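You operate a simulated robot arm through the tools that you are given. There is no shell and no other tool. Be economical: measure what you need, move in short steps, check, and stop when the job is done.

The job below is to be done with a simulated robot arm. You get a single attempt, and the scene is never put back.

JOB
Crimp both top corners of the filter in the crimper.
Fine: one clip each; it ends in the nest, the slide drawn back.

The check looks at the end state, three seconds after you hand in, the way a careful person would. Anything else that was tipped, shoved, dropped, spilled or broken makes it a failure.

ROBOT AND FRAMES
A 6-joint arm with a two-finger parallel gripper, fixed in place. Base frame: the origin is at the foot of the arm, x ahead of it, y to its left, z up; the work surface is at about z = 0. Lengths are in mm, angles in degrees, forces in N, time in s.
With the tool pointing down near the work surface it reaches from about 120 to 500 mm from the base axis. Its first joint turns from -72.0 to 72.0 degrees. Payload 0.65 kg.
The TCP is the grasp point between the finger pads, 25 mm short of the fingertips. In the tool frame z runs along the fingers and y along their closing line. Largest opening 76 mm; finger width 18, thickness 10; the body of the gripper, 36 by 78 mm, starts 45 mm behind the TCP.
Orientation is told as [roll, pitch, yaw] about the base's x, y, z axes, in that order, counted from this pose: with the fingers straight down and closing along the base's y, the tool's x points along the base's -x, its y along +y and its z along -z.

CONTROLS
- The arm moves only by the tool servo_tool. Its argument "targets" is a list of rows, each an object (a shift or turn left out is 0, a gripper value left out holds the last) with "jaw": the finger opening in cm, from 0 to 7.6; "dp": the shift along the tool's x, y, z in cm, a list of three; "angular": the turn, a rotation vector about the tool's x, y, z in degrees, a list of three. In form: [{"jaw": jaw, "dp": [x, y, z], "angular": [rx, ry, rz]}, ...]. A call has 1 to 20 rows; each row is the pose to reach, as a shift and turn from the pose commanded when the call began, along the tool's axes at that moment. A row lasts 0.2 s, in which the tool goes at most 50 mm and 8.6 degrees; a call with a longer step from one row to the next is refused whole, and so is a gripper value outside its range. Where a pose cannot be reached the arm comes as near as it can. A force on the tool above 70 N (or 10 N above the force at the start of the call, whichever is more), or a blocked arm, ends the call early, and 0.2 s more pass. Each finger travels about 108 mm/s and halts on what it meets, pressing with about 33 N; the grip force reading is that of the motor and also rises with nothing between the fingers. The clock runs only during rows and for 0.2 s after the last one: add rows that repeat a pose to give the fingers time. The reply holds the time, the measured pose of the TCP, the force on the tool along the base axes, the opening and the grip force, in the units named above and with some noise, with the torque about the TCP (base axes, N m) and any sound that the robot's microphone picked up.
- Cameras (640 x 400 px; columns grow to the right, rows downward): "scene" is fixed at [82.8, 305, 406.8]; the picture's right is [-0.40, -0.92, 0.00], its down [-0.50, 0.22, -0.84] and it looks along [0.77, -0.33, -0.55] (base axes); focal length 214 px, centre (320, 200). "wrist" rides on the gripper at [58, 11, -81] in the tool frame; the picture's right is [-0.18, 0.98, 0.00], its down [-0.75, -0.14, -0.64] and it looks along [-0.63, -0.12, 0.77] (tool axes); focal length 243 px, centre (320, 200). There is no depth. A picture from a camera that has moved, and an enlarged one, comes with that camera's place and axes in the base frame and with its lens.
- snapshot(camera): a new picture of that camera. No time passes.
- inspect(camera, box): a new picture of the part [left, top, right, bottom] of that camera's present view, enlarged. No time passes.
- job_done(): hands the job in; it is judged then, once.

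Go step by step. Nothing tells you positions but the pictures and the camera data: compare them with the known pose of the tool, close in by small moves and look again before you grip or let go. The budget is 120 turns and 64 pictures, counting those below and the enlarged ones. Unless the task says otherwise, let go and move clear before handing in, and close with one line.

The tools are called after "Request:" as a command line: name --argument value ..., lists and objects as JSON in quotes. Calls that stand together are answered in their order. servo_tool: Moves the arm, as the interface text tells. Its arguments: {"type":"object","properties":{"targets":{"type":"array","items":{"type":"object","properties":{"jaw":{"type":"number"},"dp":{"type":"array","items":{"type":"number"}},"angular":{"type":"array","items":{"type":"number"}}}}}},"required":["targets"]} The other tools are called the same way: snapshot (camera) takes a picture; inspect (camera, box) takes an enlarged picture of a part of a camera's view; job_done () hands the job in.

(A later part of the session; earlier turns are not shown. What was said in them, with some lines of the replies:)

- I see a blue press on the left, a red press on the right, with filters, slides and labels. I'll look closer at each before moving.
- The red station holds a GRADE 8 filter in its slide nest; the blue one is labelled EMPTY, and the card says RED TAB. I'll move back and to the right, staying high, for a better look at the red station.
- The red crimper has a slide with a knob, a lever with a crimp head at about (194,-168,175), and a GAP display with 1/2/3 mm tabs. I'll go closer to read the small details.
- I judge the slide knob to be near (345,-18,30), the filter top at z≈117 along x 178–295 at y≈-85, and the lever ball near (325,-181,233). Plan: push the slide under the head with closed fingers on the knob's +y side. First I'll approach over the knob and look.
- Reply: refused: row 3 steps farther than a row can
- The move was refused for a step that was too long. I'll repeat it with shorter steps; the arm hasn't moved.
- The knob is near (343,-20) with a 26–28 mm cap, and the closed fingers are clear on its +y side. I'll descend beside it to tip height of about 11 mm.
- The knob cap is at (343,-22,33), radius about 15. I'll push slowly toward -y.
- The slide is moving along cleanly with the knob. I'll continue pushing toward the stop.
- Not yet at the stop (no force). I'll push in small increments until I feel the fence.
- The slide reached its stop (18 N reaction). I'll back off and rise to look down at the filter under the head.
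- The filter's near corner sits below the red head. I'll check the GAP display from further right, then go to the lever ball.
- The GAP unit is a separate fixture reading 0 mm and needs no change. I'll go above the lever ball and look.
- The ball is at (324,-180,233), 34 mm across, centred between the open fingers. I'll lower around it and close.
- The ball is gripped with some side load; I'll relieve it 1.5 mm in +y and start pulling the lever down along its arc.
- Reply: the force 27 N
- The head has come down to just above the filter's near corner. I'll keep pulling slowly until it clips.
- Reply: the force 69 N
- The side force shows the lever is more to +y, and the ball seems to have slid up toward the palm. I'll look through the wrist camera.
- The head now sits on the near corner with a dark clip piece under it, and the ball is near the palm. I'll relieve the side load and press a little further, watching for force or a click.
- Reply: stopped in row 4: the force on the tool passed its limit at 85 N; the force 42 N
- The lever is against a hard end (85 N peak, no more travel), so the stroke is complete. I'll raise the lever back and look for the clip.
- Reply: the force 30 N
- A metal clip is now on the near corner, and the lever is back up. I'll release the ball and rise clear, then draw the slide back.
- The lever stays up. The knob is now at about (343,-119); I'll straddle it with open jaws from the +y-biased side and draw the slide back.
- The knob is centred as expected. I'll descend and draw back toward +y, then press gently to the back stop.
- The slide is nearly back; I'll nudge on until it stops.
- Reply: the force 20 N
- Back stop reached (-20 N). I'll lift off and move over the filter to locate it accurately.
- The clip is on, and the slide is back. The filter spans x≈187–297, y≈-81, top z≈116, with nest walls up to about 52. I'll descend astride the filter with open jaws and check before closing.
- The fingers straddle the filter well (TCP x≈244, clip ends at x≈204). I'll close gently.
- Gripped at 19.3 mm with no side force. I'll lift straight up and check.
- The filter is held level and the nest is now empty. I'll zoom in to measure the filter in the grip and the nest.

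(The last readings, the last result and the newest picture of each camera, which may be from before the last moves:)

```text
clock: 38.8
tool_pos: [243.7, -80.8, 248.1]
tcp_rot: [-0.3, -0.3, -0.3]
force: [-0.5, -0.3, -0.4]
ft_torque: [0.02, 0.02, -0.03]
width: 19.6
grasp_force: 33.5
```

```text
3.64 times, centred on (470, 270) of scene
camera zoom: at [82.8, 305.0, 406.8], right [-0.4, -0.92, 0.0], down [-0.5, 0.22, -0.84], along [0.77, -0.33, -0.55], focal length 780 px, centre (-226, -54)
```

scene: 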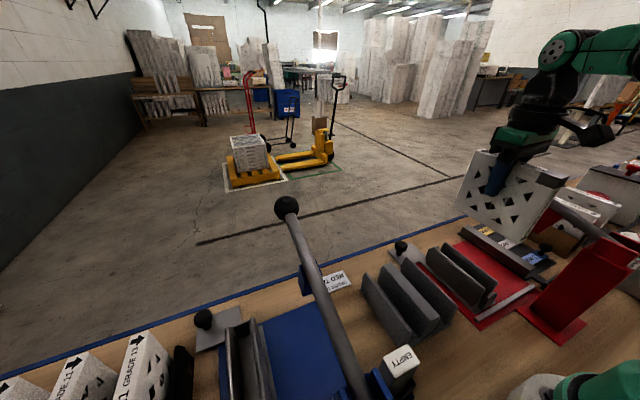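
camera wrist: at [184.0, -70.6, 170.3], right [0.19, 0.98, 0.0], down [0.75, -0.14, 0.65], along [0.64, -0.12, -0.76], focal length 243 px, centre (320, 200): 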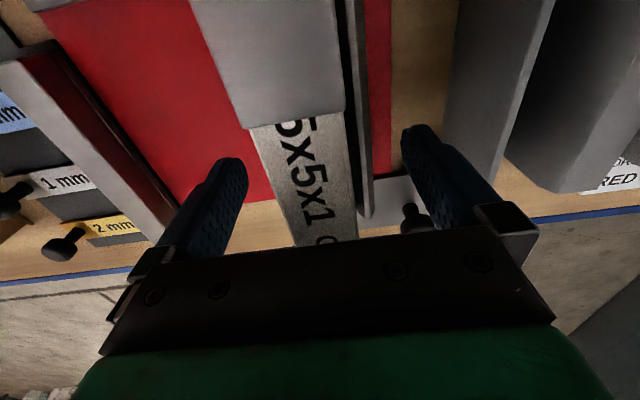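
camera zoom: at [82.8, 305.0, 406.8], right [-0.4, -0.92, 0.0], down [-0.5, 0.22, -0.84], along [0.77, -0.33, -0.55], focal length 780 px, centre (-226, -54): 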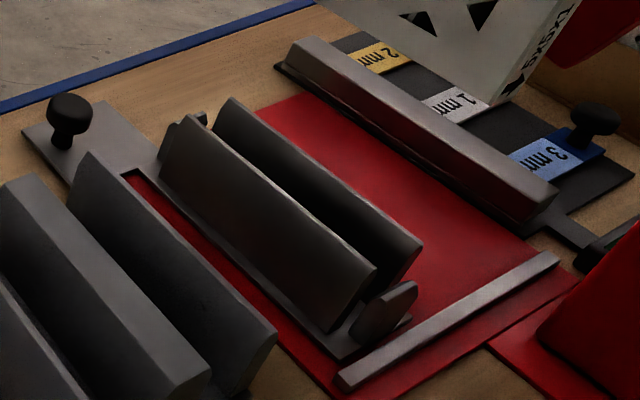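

The filter is held about 4–5 mm off-centre (TCP toward the far end). I'll rotate it 180° in the air with the camera side swinging via +y, then match the corners to the same image positions.

Request:
servo_tool --targets '[{"dp": [0, 1, 0], "angular": [0, 0, 8]}, {"dp": [0, 2, 0], "angular": [0, 0, 16]}, {"dp": [0, 3, 0], "angular": [0, 0, 24]}, {"dp": [0, 3, 0], "angular": [0, 0, 32]}, {"dp": [0, 3, 0], "angular": [0, 0, 40]}, {"dp": [0, 3, 0], "angular": [0, 0, 48]}, {"dp": [0, 3, 0], "angular": [0, 0, 56]}, {"dp": [0, 3, 0], "angular": [0, 0, 64]}, {"dp": [0, 3, 0], "angular": [0, 0, 72]}, {"dp": [0, 3, 0], "angular": [0, 0, 80]}, {"dp": [0, 3, 0], "angular": [0, 0, 85]}, {"dp": [0, 3, 0], "angular": [0, 0, 90]}, {"dp": [0, 3, 0], "angular": [0, 0, 90]}]'

```text
clock: 41.6
tool_pos: [243.7, -49.0, 249.3]
tcp_rot: [0.3, -0.3, -90.2]
force: [0.2, 0.7, -0.6]
ft_torque: [0.01, 0.01, -0.03]
width: 19.5
grasp_force: 32.8
```

Half-way, orientation as expected. I'll complete the turn and return to the nest line with a 9 mm x correction.

Request:
servo_tool --targets '[{"angular": [0, 0, 8]}, {"angular": [0, 0, 16]}, {"angular": [0, 0, 24]}, {"angular": [0, 0, 32]}, {"angular": [0, 0, 40]}, {"angular": [0, 0, 48]}, {"angular": [0, 0, 56]}, {"angular": [0, 0, 64]}, {"angular": [0, 0, 72]}, {"angular": [0, 0, 80]}, {"dp": [-1, -0.3, 0], "angular": [0, 0, 85]}, {"dp": [-2, -0.6, 0], "angular": [0, 0, 89.8]}, {"dp": [-3.2, -0.9, 0], "angular": [0, 0, 89.8]}, {"dp": [-3.2, -0.9, 0], "angular": [0, 0, 89.8]}]'

Request:
inspect --camera "scene" --box '[420, 130, 600, 240]'

```text
clock: 44.6
tool_pos: [235.0, -84.4, 249.4]
tcp_rot: [0.3, 0.3, 180.0]
force: [-0.9, 0.3, -0.4]
ft_torque: [0.01, 0.0, 0.0]
width: 19.4
grasp_force: 33.1
```

```text
3.56 times, centred on (510, 185) of scene
camera zoom: at [82.8, 305.0, 406.8], right [-0.4, -0.92, 0.0], down [-0.5, 0.22, -0.84], along [0.77, -0.33, -0.55], focal length 763 px, centre (-356, 253)
```

zoom: 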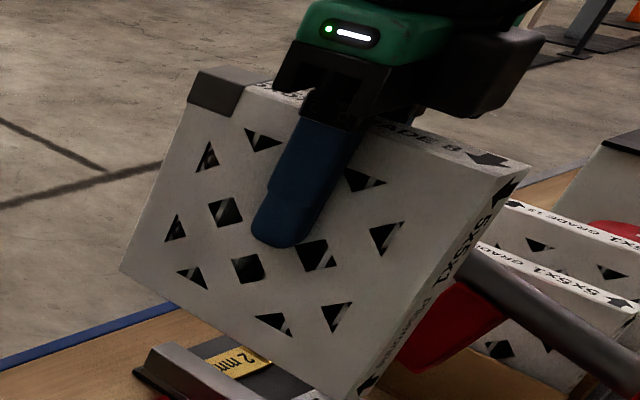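

The filter corners and holes land on nearly the same pixels as before the flip, just slightly higher. I'll lower to just above the nest walls and check alignment.

Request:
servo_tool --targets '[{"dp": [0, 0, 3]}, {"dp": [0, 0, 6]}, {"dp": [0, 0, 8.5]}, {"dp": [0, 0, 9.5]}, {"dp": [0, 0, 9.5]}]'

Request:
inspect --camera "scene" --box '[400, 170, 560, 310]'

Request:
snapshot --camera "wrist"

```text
clock: 45.8
tool_pos: [236.4, -84.3, 154.5]
tcp_rot: [0.3, 0.3, -180.0]
force: [-0.8, 0.3, 0.0]
ft_torque: [0.02, 0.01, -0.04]
width: 19.6
grasp_force: 32.7
```

```text
2.86 times, centred on (480, 240) of scene
camera zoom: at [82.8, 305.0, 406.8], right [-0.4, -0.92, 0.0], down [-0.5, 0.22, -0.84], along [0.77, -0.33, -0.55], focal length 613 px, centre (-137, 86)
```

zoom: 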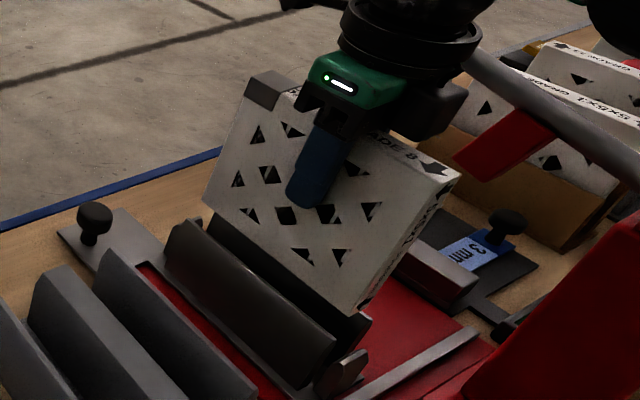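

```text
17 pictures are left
camera wrist: at [293.2, -93.5, 235.7], right [-0.18, -0.98, 0.0], down [-0.76, 0.14, 0.64], along [-0.63, 0.11, -0.77], focal length 243 px, centre (320, 200)
```

wrist: 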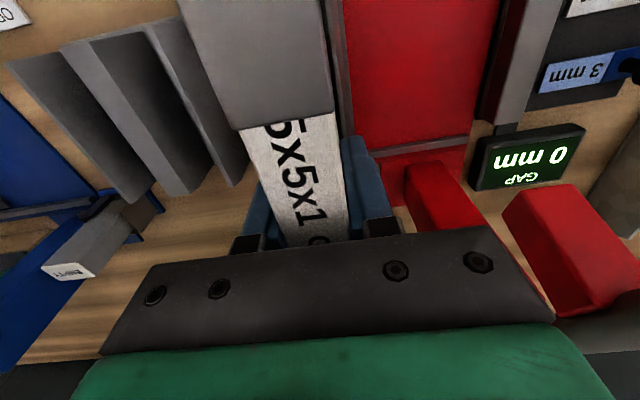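

Alignment looks right; by my estimate I should shift about -1.5 mm in x and +1.2 mm in y. I'll lower partway into the nest and check the force.

Request:
servo_tool --targets '[{"dp": [-0.15, -0.12, 0.5]}, {"dp": [-0.15, -0.12, 1.0]}, {"dp": [-0.15, -0.12, 1.5]}, {"dp": [-0.15, -0.12, 2.0]}, {"dp": [-0.15, -0.12, 2.4]}, {"dp": [-0.15, -0.12, 2.8]}, {"dp": [-0.15, -0.12, 2.8]}]'

Request:
inspect --camera "scene" --box '[400, 190, 540, 310]'

```text
clock: 47.4
tool_pos: [234.3, -82.0, 125.7]
tcp_rot: [0.2, 0.3, -180.0]
force: [0.1, -0.5, -0.1]
ft_torque: [0.01, 0.0, 0.03]
width: 19.5
grasp_force: 33.2
```

```text
3.33 times, centred on (470, 250) of scene
camera zoom: at [82.8, 305.0, 406.8], right [-0.4, -0.92, 0.0], down [-0.5, 0.22, -0.84], along [0.77, -0.33, -0.55], focal length 715 px, centre (-180, 33)
```

zoom: 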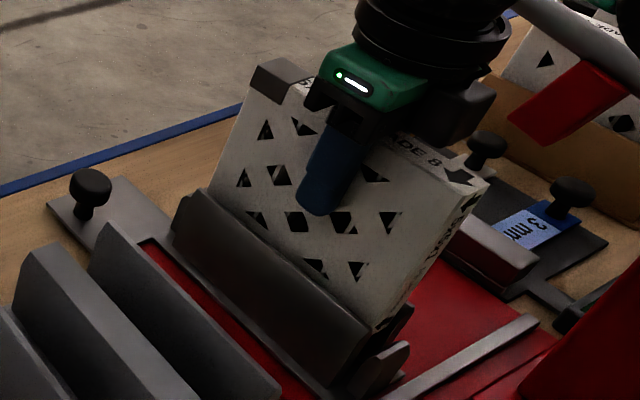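

The filter is entering the nest with no contact force. I'll lower on, slowly at the end.

Request:
servo_tool --targets '[{"dp": [0, 0, 0.6]}, {"dp": [0, 0, 1.2]}, {"dp": [0, 0, 1.8]}, {"dp": [0, 0, 2.4]}, {"dp": [0, 0, 2.9]}, {"dp": [0, 0, 3.2]}, {"dp": [0, 0, 3.2]}]'

```text
clock: 49.0
tool_pos: [233.6, -83.2, 95.1]
tcp_rot: [0.3, 0.3, -180.0]
force: [-1.2, 0.5, 0.6]
ft_torque: [-0.01, 0.0, -0.01]
width: 19.5
grasp_force: 33.0
```

Request:
servo_tool --targets '[{"dp": [0, 0, 0.15]}, {"dp": [0, 0, 0.3]}, {"dp": [0, 0, 0.4]}, {"dp": [0, 0, 0.4]}]'

Request:
inspect --camera "scene" --box '[400, 180, 540, 300]'

```text
clock: 50.0
tool_pos: [232.6, -83.1, 90.4]
tcp_rot: [0.2, 0.3, -179.9]
force: [0.5, -0.3, -0.3]
ft_torque: [0.03, 0.04, -0.01]
width: 19.4
grasp_force: 32.8
```

```text
3.33 times, centred on (470, 240) of scene
camera zoom: at [82.8, 305.0, 406.8], right [-0.4, -0.92, 0.0], down [-0.5, 0.22, -0.84], along [0.77, -0.33, -0.55], focal length 715 px, centre (-180, 67)
```

zoom: 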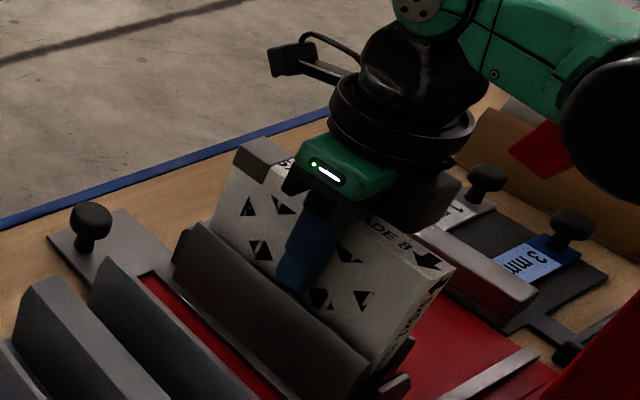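

The filter is almost seated; its holes are within 2–3 pixels of the original. I'll lower until contact.

Request:
servo_tool --targets '[{"dp": [0, 0, 0.1]}, {"dp": [0, 0, 0.2]}, {"dp": [0, 0, 0.25]}, {"dp": [0, 0, 0.25]}]'

```text
clock: 51.0
tool_pos: [234.0, -83.8, 86.7]
tcp_rot: [0.4, 0.3, -180.1]
force: [2.3, -1.4, 56.5]
ft_torque: [0.38, 0.01, -0.03]
width: 19.4
grasp_force: 32.6
```

Firm contact: the filter is on the nest floor. I'll ease up 1.5 mm, open, and rise.

Request:
servo_tool --targets '[{"dp": [0, 0, -0.12]}, {"dp": [0, 0, -0.15], "jaw": 3}, {"dp": [0, 0, -0.15], "jaw": 5}, {"dp": [0, 0, -0.15], "jaw": 7.6}, {"dp": [0, 0, -0.15], "jaw": 7.6}, {"dp": [0, 0, -3]}, {"dp": [0, 0, -7]}, {"dp": [0, 0, -11]}, {"dp": [0, 0, -15]}, {"dp": [0, 0, -15]}]'

Request:
inspect --camera "scene" --box '[400, 180, 540, 300]'

```text
clock: 53.2
tool_pos: [234.5, -85.1, 238.1]
tcp_rot: [0.3, 0.3, -179.9]
force: [0.0, -1.0, 0.2]
ft_torque: [-0.01, -0.01, 0.02]
width: 76.0
grasp_force: 0.0
```

```text
3.33 times, centred on (470, 240) of scene
camera zoom: at [82.8, 305.0, 406.8], right [-0.4, -0.92, 0.0], down [-0.5, 0.22, -0.84], along [0.77, -0.33, -0.55], focal length 715 px, centre (-180, 67)
```

zoom: 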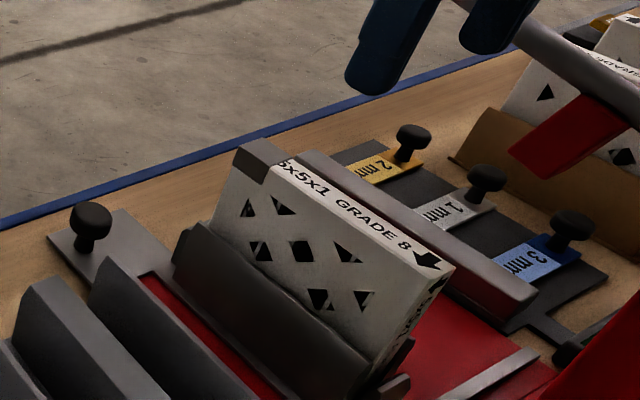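

The filter is seated with the clipped corner now at the far end. I'll rotate the gripper back, moving toward +y.

Request:
servo_tool --targets '[{"dp": [0, -1, 0], "angular": [0, 0, -8]}, {"dp": [0, -2, 0], "angular": [0, 0, -16]}, {"dp": [0, -3, 0], "angular": [0, 0, -24]}, {"dp": [0, -4, 0], "angular": [0, 0, -32]}, {"dp": [0, -4, 0], "angular": [0, 0, -40]}, {"dp": [0, -4, 0], "angular": [0, 0, -48]}, {"dp": [0, -4, 0], "angular": [0, 0, -56]}, {"dp": [0, -4, 0], "angular": [0, 0, -64]}, {"dp": [0, -4, 0], "angular": [0, 0, -72]}, {"dp": [0, -4, 0], "angular": [0, 0, -80]}, {"dp": [0, -4, 0], "angular": [0, 0, -88]}, {"dp": [0, -4, 0], "angular": [0, 0, -90]}, {"dp": [0, -4, 0], "angular": [0, 0, -90]}]'

Request:
servo_tool --targets '[{"angular": [0, 0, -8], "jaw": 0}, {"angular": [0, 0, -16]}, {"angular": [0, 0, -24]}, {"angular": [0, 0, -32]}, {"angular": [0, 0, -40]}, {"angular": [0, 0, -48]}, {"angular": [0, 0, -56]}, {"angular": [0, 0, -64]}, {"angular": [0, 0, -72]}, {"angular": [0, 0, -80]}, {"angular": [0, 0, -88]}, {"angular": [0, 0, -90]}, {"angular": [0, 0, -90]}]'

```text
clock: 56.0
tool_pos: [233.3, -42.1, 238.1]
tcp_rot: [0.3, -0.3, -89.9]
force: [-0.2, -0.3, 0.5]
ft_torque: [0.01, 0.0, 0.02]
width: 76.0
grasp_force: 0.1
```

```text
clock: 58.8
tool_pos: [231.8, -41.4, 237.0]
tcp_rot: [-0.4, -0.4, 0.1]
force: [0.0, 0.4, 0.0]
ft_torque: [-0.01, 0.02, -0.02]
width: 0.1
grasp_force: 23.4
```

The gripper is back to its home yaw and closed. I'll go to the +y side of the knob and descend.

Request:
servo_tool --targets '[{"dp": [-3, 3, 0]}, {"dp": [-6, 6, 0]}, {"dp": [-10, 6.6, 0]}, {"dp": [-11.1, 6.6, 3]}, {"dp": [-11.1, 6.6, 7]}, {"dp": [-11.1, 6.6, 11]}, {"dp": [-11.1, 6.6, 15]}, {"dp": [-11.1, 6.6, 18]}, {"dp": [-11.1, 6.6, 19.8]}, {"dp": [-11.1, 6.6, 19.8]}]'

Request:
snapshot --camera "wrist"

```text
clock: 61.0
tool_pos: [345.8, 22.9, 39.6]
tcp_rot: [-0.2, -0.3, 0.1]
force: [0.0, -0.3, 0.7]
ft_torque: [-0.01, 0.01, 0.02]
width: 0.2
grasp_force: 23.7
```

```text
13 pictures are left
camera wrist: at [286.5, 34.4, 119.6], right [0.18, 0.98, 0.0], down [0.75, -0.14, 0.65], along [0.64, -0.12, -0.76], focal length 243 px, centre (320, 200)
```

wrist: 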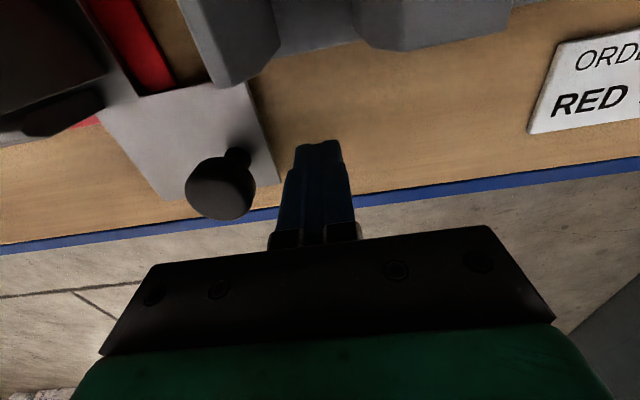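

In place beside the knob. I'll push the slide in to the stop again.

Request:
servo_tool --targets '[{"dp": [0, -0.8, 0]}, {"dp": [0, -1.5, 0]}, {"dp": [0, -2.1, 0]}, {"dp": [0, -2.7, 0]}, {"dp": [0, -3.4, 0]}, {"dp": [0, -4.1, 0]}, {"dp": [0, -4.9, 0]}, {"dp": [0, -5.7, 0]}, {"dp": [0, -6.5, 0]}, {"dp": [0, -7.3, 0]}, {"dp": [0, -8.1, 0]}, {"dp": [0, -8.9, 0]}, {"dp": [0, -9.6, 0]}, {"dp": [0, -10.2, 0]}, {"dp": [0, -10.7, 0]}, {"dp": [0, -11.1, 0]}, {"dp": [0, -11.5, 0]}, {"dp": [0, -11.8, 0]}, {"dp": [0, -11.8, 0]}]'

```text
clock: 65.0
tool_pos: [345.3, -94.9, 40.8]
tcp_rot: [-0.3, -0.2, 0.1]
force: [-0.4, 0.9, 0.0]
ft_torque: [-0.01, 0.0, 0.0]
width: 0.0
grasp_force: 24.0
```

Request:
servo_tool --targets '[{"dp": [0, -0.15, 0]}, {"dp": [0, -0.3, 0]}, {"dp": [0, -0.4, 0]}, {"dp": [0, -0.4, 0]}]'

```text
clock: 66.0
tool_pos: [345.9, -96.1, 40.3]
tcp_rot: [0.2, -0.4, 0.1]
force: [-1.4, 43.9, 11.8]
ft_torque: [-0.1, 0.01, -0.04]
width: 0.0
grasp_force: 23.7
```

The slide is at its stop (44 N). I'll back off, rise and go over the lever ball.

Request:
servo_tool --targets '[{"dp": [0, 2, 0]}, {"dp": [0, 4, 0]}, {"dp": [0, 5, -4]}, {"dp": [0, 5, -8]}, {"dp": [0, 5, -12]}, {"dp": [0, 5, -16]}, {"dp": [0, 4, -20]}, {"dp": [0, 3, -24]}, {"dp": [0.5, 0, -27], "jaw": 7}, {"dp": [1, -4, -27]}, {"dp": [1.5, -7, -27]}, {"dp": [2.0, -8.4, -27]}, {"dp": [2.0, -8.4, -27]}]'

Request:
snapshot --camera "wrist"

```text
clock: 68.8
tool_pos: [323.7, -182.5, 309.4]
tcp_rot: [-0.3, -0.3, 0.0]
force: [0.3, -0.5, -0.9]
ft_torque: [0.03, -0.01, 0.01]
width: 69.9
grasp_force: 0.1
```

```text
12 pictures are left
camera wrist: at [264.4, -170.3, 389.9], right [0.18, 0.98, 0.0], down [0.75, -0.14, 0.65], along [0.64, -0.12, -0.76], focal length 243 px, centre (320, 200)
```

wrist: 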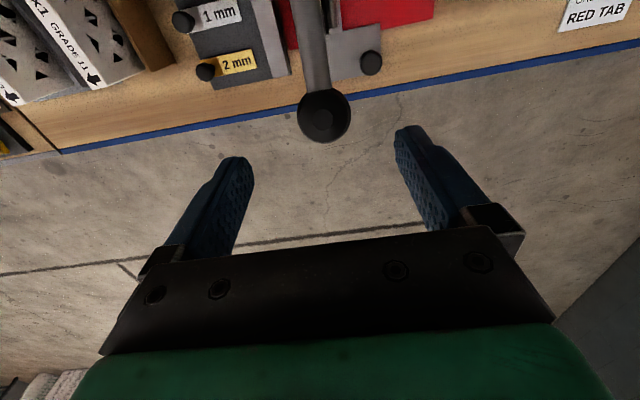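

The ball is at (324.5,-179.5). I'll lower so it sits high between the fingers, near the palm, and close.

Request:
servo_tool --targets '[{"dp": [-0.05, 0.3, 3]}, {"dp": [-0.05, 0.3, 6]}, {"dp": [-0.05, 0.3, 8.5]}, {"dp": [-0.05, 0.3, 9.8]}, {"dp": [-0.05, 0.3, 9.8]}, {"dp": [-0.05, 0.3, 9.8], "jaw": 4.2}, {"dp": [-0.05, 0.3, 9.8], "jaw": 3}, {"dp": [-0.05, 0.3, 9.8], "jaw": 3}]'

```text
clock: 70.6
tool_pos: [325.1, -180.4, 211.8]
tcp_rot: [-0.2, -0.4, 0.0]
force: [0.2, -6.5, -5.3]
ft_torque: [0.17, -0.29, -0.01]
width: 34.8
grasp_force: 44.8
```

Gripped with little side load. I'll pull down along the arc.

Request:
servo_tool --targets '[{"dp": [-0.1, 0, 0.6]}, {"dp": [-0.25, 0, 1.2]}, {"dp": [-0.4, 0, 2.0]}, {"dp": [-0.5, 0, 2.8]}, {"dp": [-0.55, 0, 3.6]}, {"dp": [-0.58, 0, 4.2]}, {"dp": [-0.6, 0, 4.7]}, {"dp": [-0.6, 0, 5.0]}, {"dp": [-0.6, 0, 5.3]}]'

Request:
inspect --camera "scene" --box '[480, 180, 600, 260]'

```text
clock: 72.6
tool_pos: [331.8, -180.2, 158.4]
tcp_rot: [-0.3, -0.3, 0.1]
force: [11.8, -20.7, 11.0]
ft_torque: [0.45, 1.33, 0.02]
width: 34.6
grasp_force: 45.1
```

```text
5.00 times, centred on (540, 220) of scene
camera zoom: at [82.8, 305.0, 406.8], right [-0.4, -0.92, 0.0], down [-0.5, 0.22, -0.84], along [0.77, -0.33, -0.55], focal length 1072 px, centre (-780, 100)
```

zoom: 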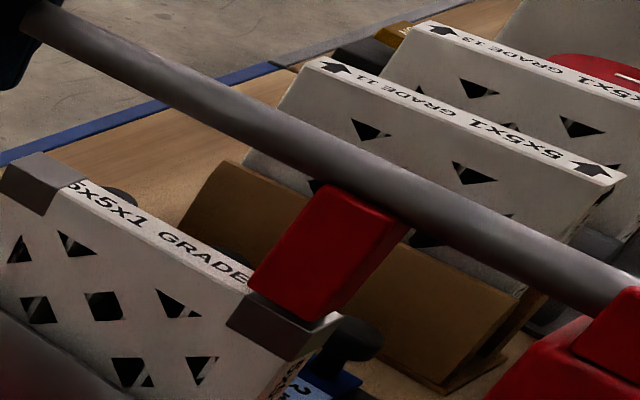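

A clip is on the second corner, with the lever slightly above its earlier end point. I'll press the last few mm to the hard stop.

Request:
servo_tool --targets '[{"dp": [0, 0, 0.3]}, {"dp": [0.05, 0, 0.6]}, {"dp": [0.1, 0, 0.9]}, {"dp": [0.1, 0, 1.2]}]'

Request:
inspect --camera "scene" --box '[480, 180, 600, 260]'

```text
clock: 73.7
tool_pos: [330.5, -180.8, 150.5]
tcp_rot: [-0.4, -0.5, -0.1]
force: [-1.5, -1.0, 34.2]
ft_torque: [-0.02, -0.4, 0.02]
width: 34.3
grasp_force: 44.7
stopped in row 4: the force on the tool passed its limit at 78 N (the readings are from after the stop); the commanded pose is now the measured one
```

```text
5.00 times, centred on (540, 220) of scene
camera zoom: at [82.7, 305.1, 406.8], right [-0.4, -0.92, 0.0], down [-0.5, 0.22, -0.84], along [0.77, -0.33, -0.54], focal length 1072 px, centre (-780, 100)
```

zoom: 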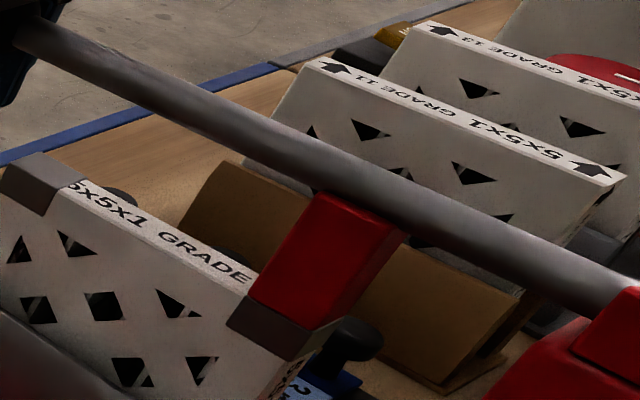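

The head is hard down, matching the first stroke. I'll raise the lever, release the ball and rise clear.

Request:
servo_tool --targets '[{"dp": [0, 0, -0.8]}, {"dp": [0, 0, -1.6]}, {"dp": [0, 0, -2.4]}, {"dp": [0, 0, -3.2]}, {"dp": [0.1, 0, -4.0]}, {"dp": [0.3, 0, -4.8]}, {"dp": [0.5, 0, -5.6]}, {"dp": [0.5, 0, -5.8]}, {"dp": [0.5, 0, -5.8]}]'

Request:
inspect --camera "scene" --box '[440, 130, 640, 280]'

```text
clock: 75.7
tool_pos: [324.1, -181.0, 207.4]
tcp_rot: [-0.5, -0.3, 0.0]
force: [-6.0, -27.2, -2.6]
ft_torque: [0.76, -1.0, 0.03]
width: 34.6
grasp_force: 45.5
```

```text
2.67 times, centred on (540, 205) of scene
camera zoom: at [82.8, 304.9, 406.8], right [-0.4, -0.92, 0.0], down [-0.5, 0.22, -0.84], along [0.77, -0.33, -0.55], focal length 572 px, centre (-267, 187)
```

zoom: 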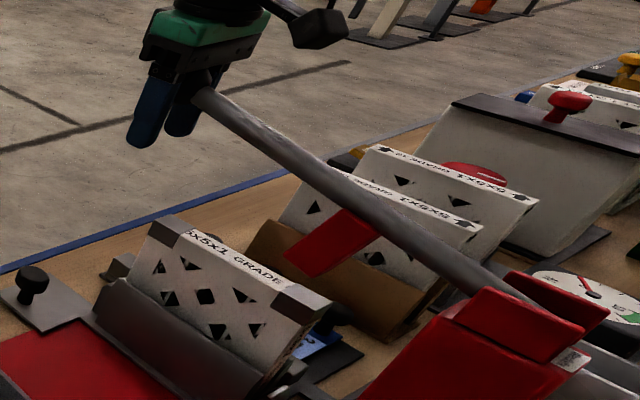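

Both top corners now have a clip and the lever is up. I'll release, rise, and go to straddle the knob from above.

Request:
servo_tool --targets '[{"dp": [0, 0, 0], "jaw": 5}, {"dp": [0, 0, 0], "jaw": 7}, {"dp": [0, 0, 0], "jaw": 7}, {"dp": [0, 0, -3]}, {"dp": [0, 0, -7]}, {"dp": [0, 0, -10.5]}, {"dp": [-0.8, 4, -10.5], "jaw": 7.6}, {"dp": [-1.7, 7.7, -8]}, {"dp": [-1.9, 7.9, -4]}, {"dp": [-1.9, 7.9, 0]}, {"dp": [-1.9, 7.9, 4]}, {"dp": [-1.9, 7.9, 6]}, {"dp": [-1.9, 7.9, 6]}]'

Request:
snapshot --camera "wrist"

```text
clock: 78.5
tool_pos: [344.5, -101.0, 145.9]
tcp_rot: [-0.5, -0.4, 0.0]
force: [0.2, -0.1, -0.6]
ft_torque: [0.0, -0.01, -0.01]
width: 76.2
grasp_force: 0.0
```

```text
8 pictures are left
camera wrist: at [284.8, -89.1, 227.3], right [0.18, 0.98, -0.01], down [0.75, -0.14, 0.65], along [0.64, -0.12, -0.76], focal length 243 px, centre (320, 200)
```

wrist: 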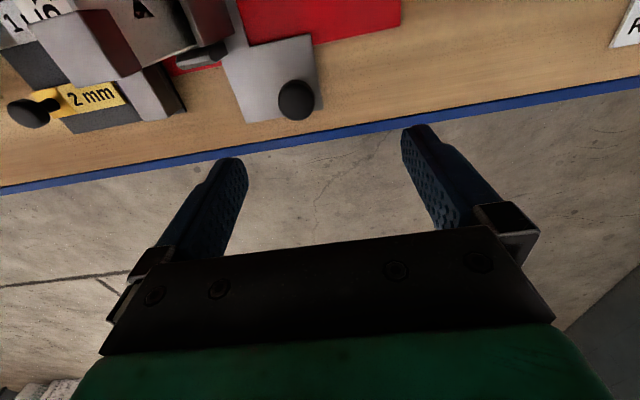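

Same geometry as before (knob at about (344,-120)). I'll descend and draw the slide back.

Request:
servo_tool --targets '[{"dp": [0, 0, 4]}, {"dp": [0, 0, 8]}, {"dp": [0, 0, 10.6]}, {"dp": [0, 0, 10.6]}, {"dp": [0, 0.6, 10.6]}, {"dp": [0, 1.2, 10.6]}, {"dp": [0, 2, 10.6]}, {"dp": [0, 2.8, 10.6]}, {"dp": [0, 3.6, 10.6]}, {"dp": [0, 4.4, 10.6]}, {"dp": [0, 5.2, 10.6]}, {"dp": [0, 6, 10.6]}, {"dp": [0, 6.8, 10.6]}, {"dp": [0, 7.6, 10.6]}, {"dp": [0, 8.4, 10.6]}, {"dp": [0, 9.2, 10.6]}, {"dp": [0, 9.7, 10.6]}, {"dp": [0, 10.1, 10.6]}, {"dp": [0, 10.4, 10.6]}, {"dp": [0, 10.4, 10.6]}]'

```text
clock: 82.7
tool_pos: [344.9, 2.3, 40.6]
tcp_rot: [-0.3, -0.3, 0.0]
force: [-0.6, 0.0, -0.4]
ft_torque: [-0.02, 0.0, 0.0]
width: 76.1
grasp_force: 0.1
```

Request:
servo_tool --targets '[{"dp": [0, 0.15, 0]}, {"dp": [0, 0.3, 0]}, {"dp": [0, 0.4, 0]}, {"dp": [0, 0.4, 0]}]'

```text
clock: 83.7
tool_pos: [345.0, 5.2, 40.3]
tcp_rot: [-0.7, -0.4, -0.2]
force: [-3.3, -32.6, -10.4]
ft_torque: [0.09, 0.04, -0.11]
width: 76.1
grasp_force: 0.4
```

The slide is at its back stop (33 N). I'll free the knob, lift clear and take a last look.

Request:
servo_tool --targets '[{"dp": [0, -0.5, 0]}, {"dp": [0, -1.2, 0]}, {"dp": [0, -1.2, -4]}, {"dp": [0, -1.2, -8]}, {"dp": [0, -1.2, -12]}, {"dp": [0, -1, -16]}, {"dp": [0, 1, -20]}, {"dp": [0, 3, -24]}, {"dp": [1, 4, -27]}, {"dp": [1, 4, -27]}]'

Request:
snapshot --camera "scene"

Request:
inspect --camera "scene" --box '[380, 180, 560, 320]'

```text
clock: 85.8
tool_pos: [334.7, 49.7, 309.8]
tcp_rot: [-0.5, -0.3, 0.1]
force: [-0.1, 0.2, 0.2]
ft_torque: [0.0, 0.0, -0.01]
width: 76.4
grasp_force: 0.0
```

```text
7 pictures are left
```

scene: 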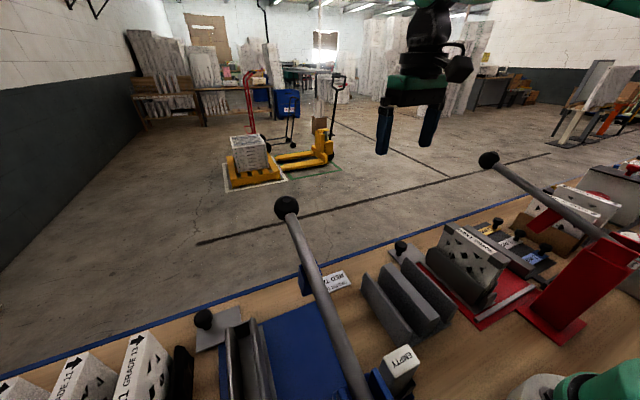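

```text
2.86 times, centred on (470, 250) of scene
camera zoom: at [82.8, 305.0, 406.8], right [-0.4, -0.92, 0.0], down [-0.5, 0.22, -0.84], along [0.77, -0.33, -0.55], focal length 613 px, centre (-109, 57)
```

zoom: 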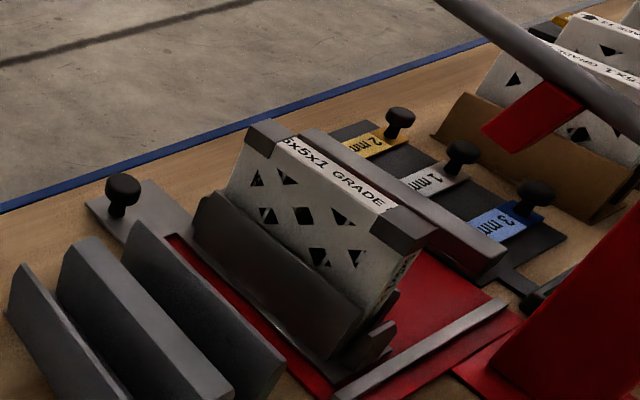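

Both top corners have one clip each, the filter sits in the nest, the slide is back, the lever is up and nothing else looks disturbed. I'll hand in.

Request:
job_done

```text
The job is handed in.
```

I crimped both top corners of the filter in the red crimper, one clip each. The filter is back in the nest, the slide is drawn back to its stop, and the arm is clear.
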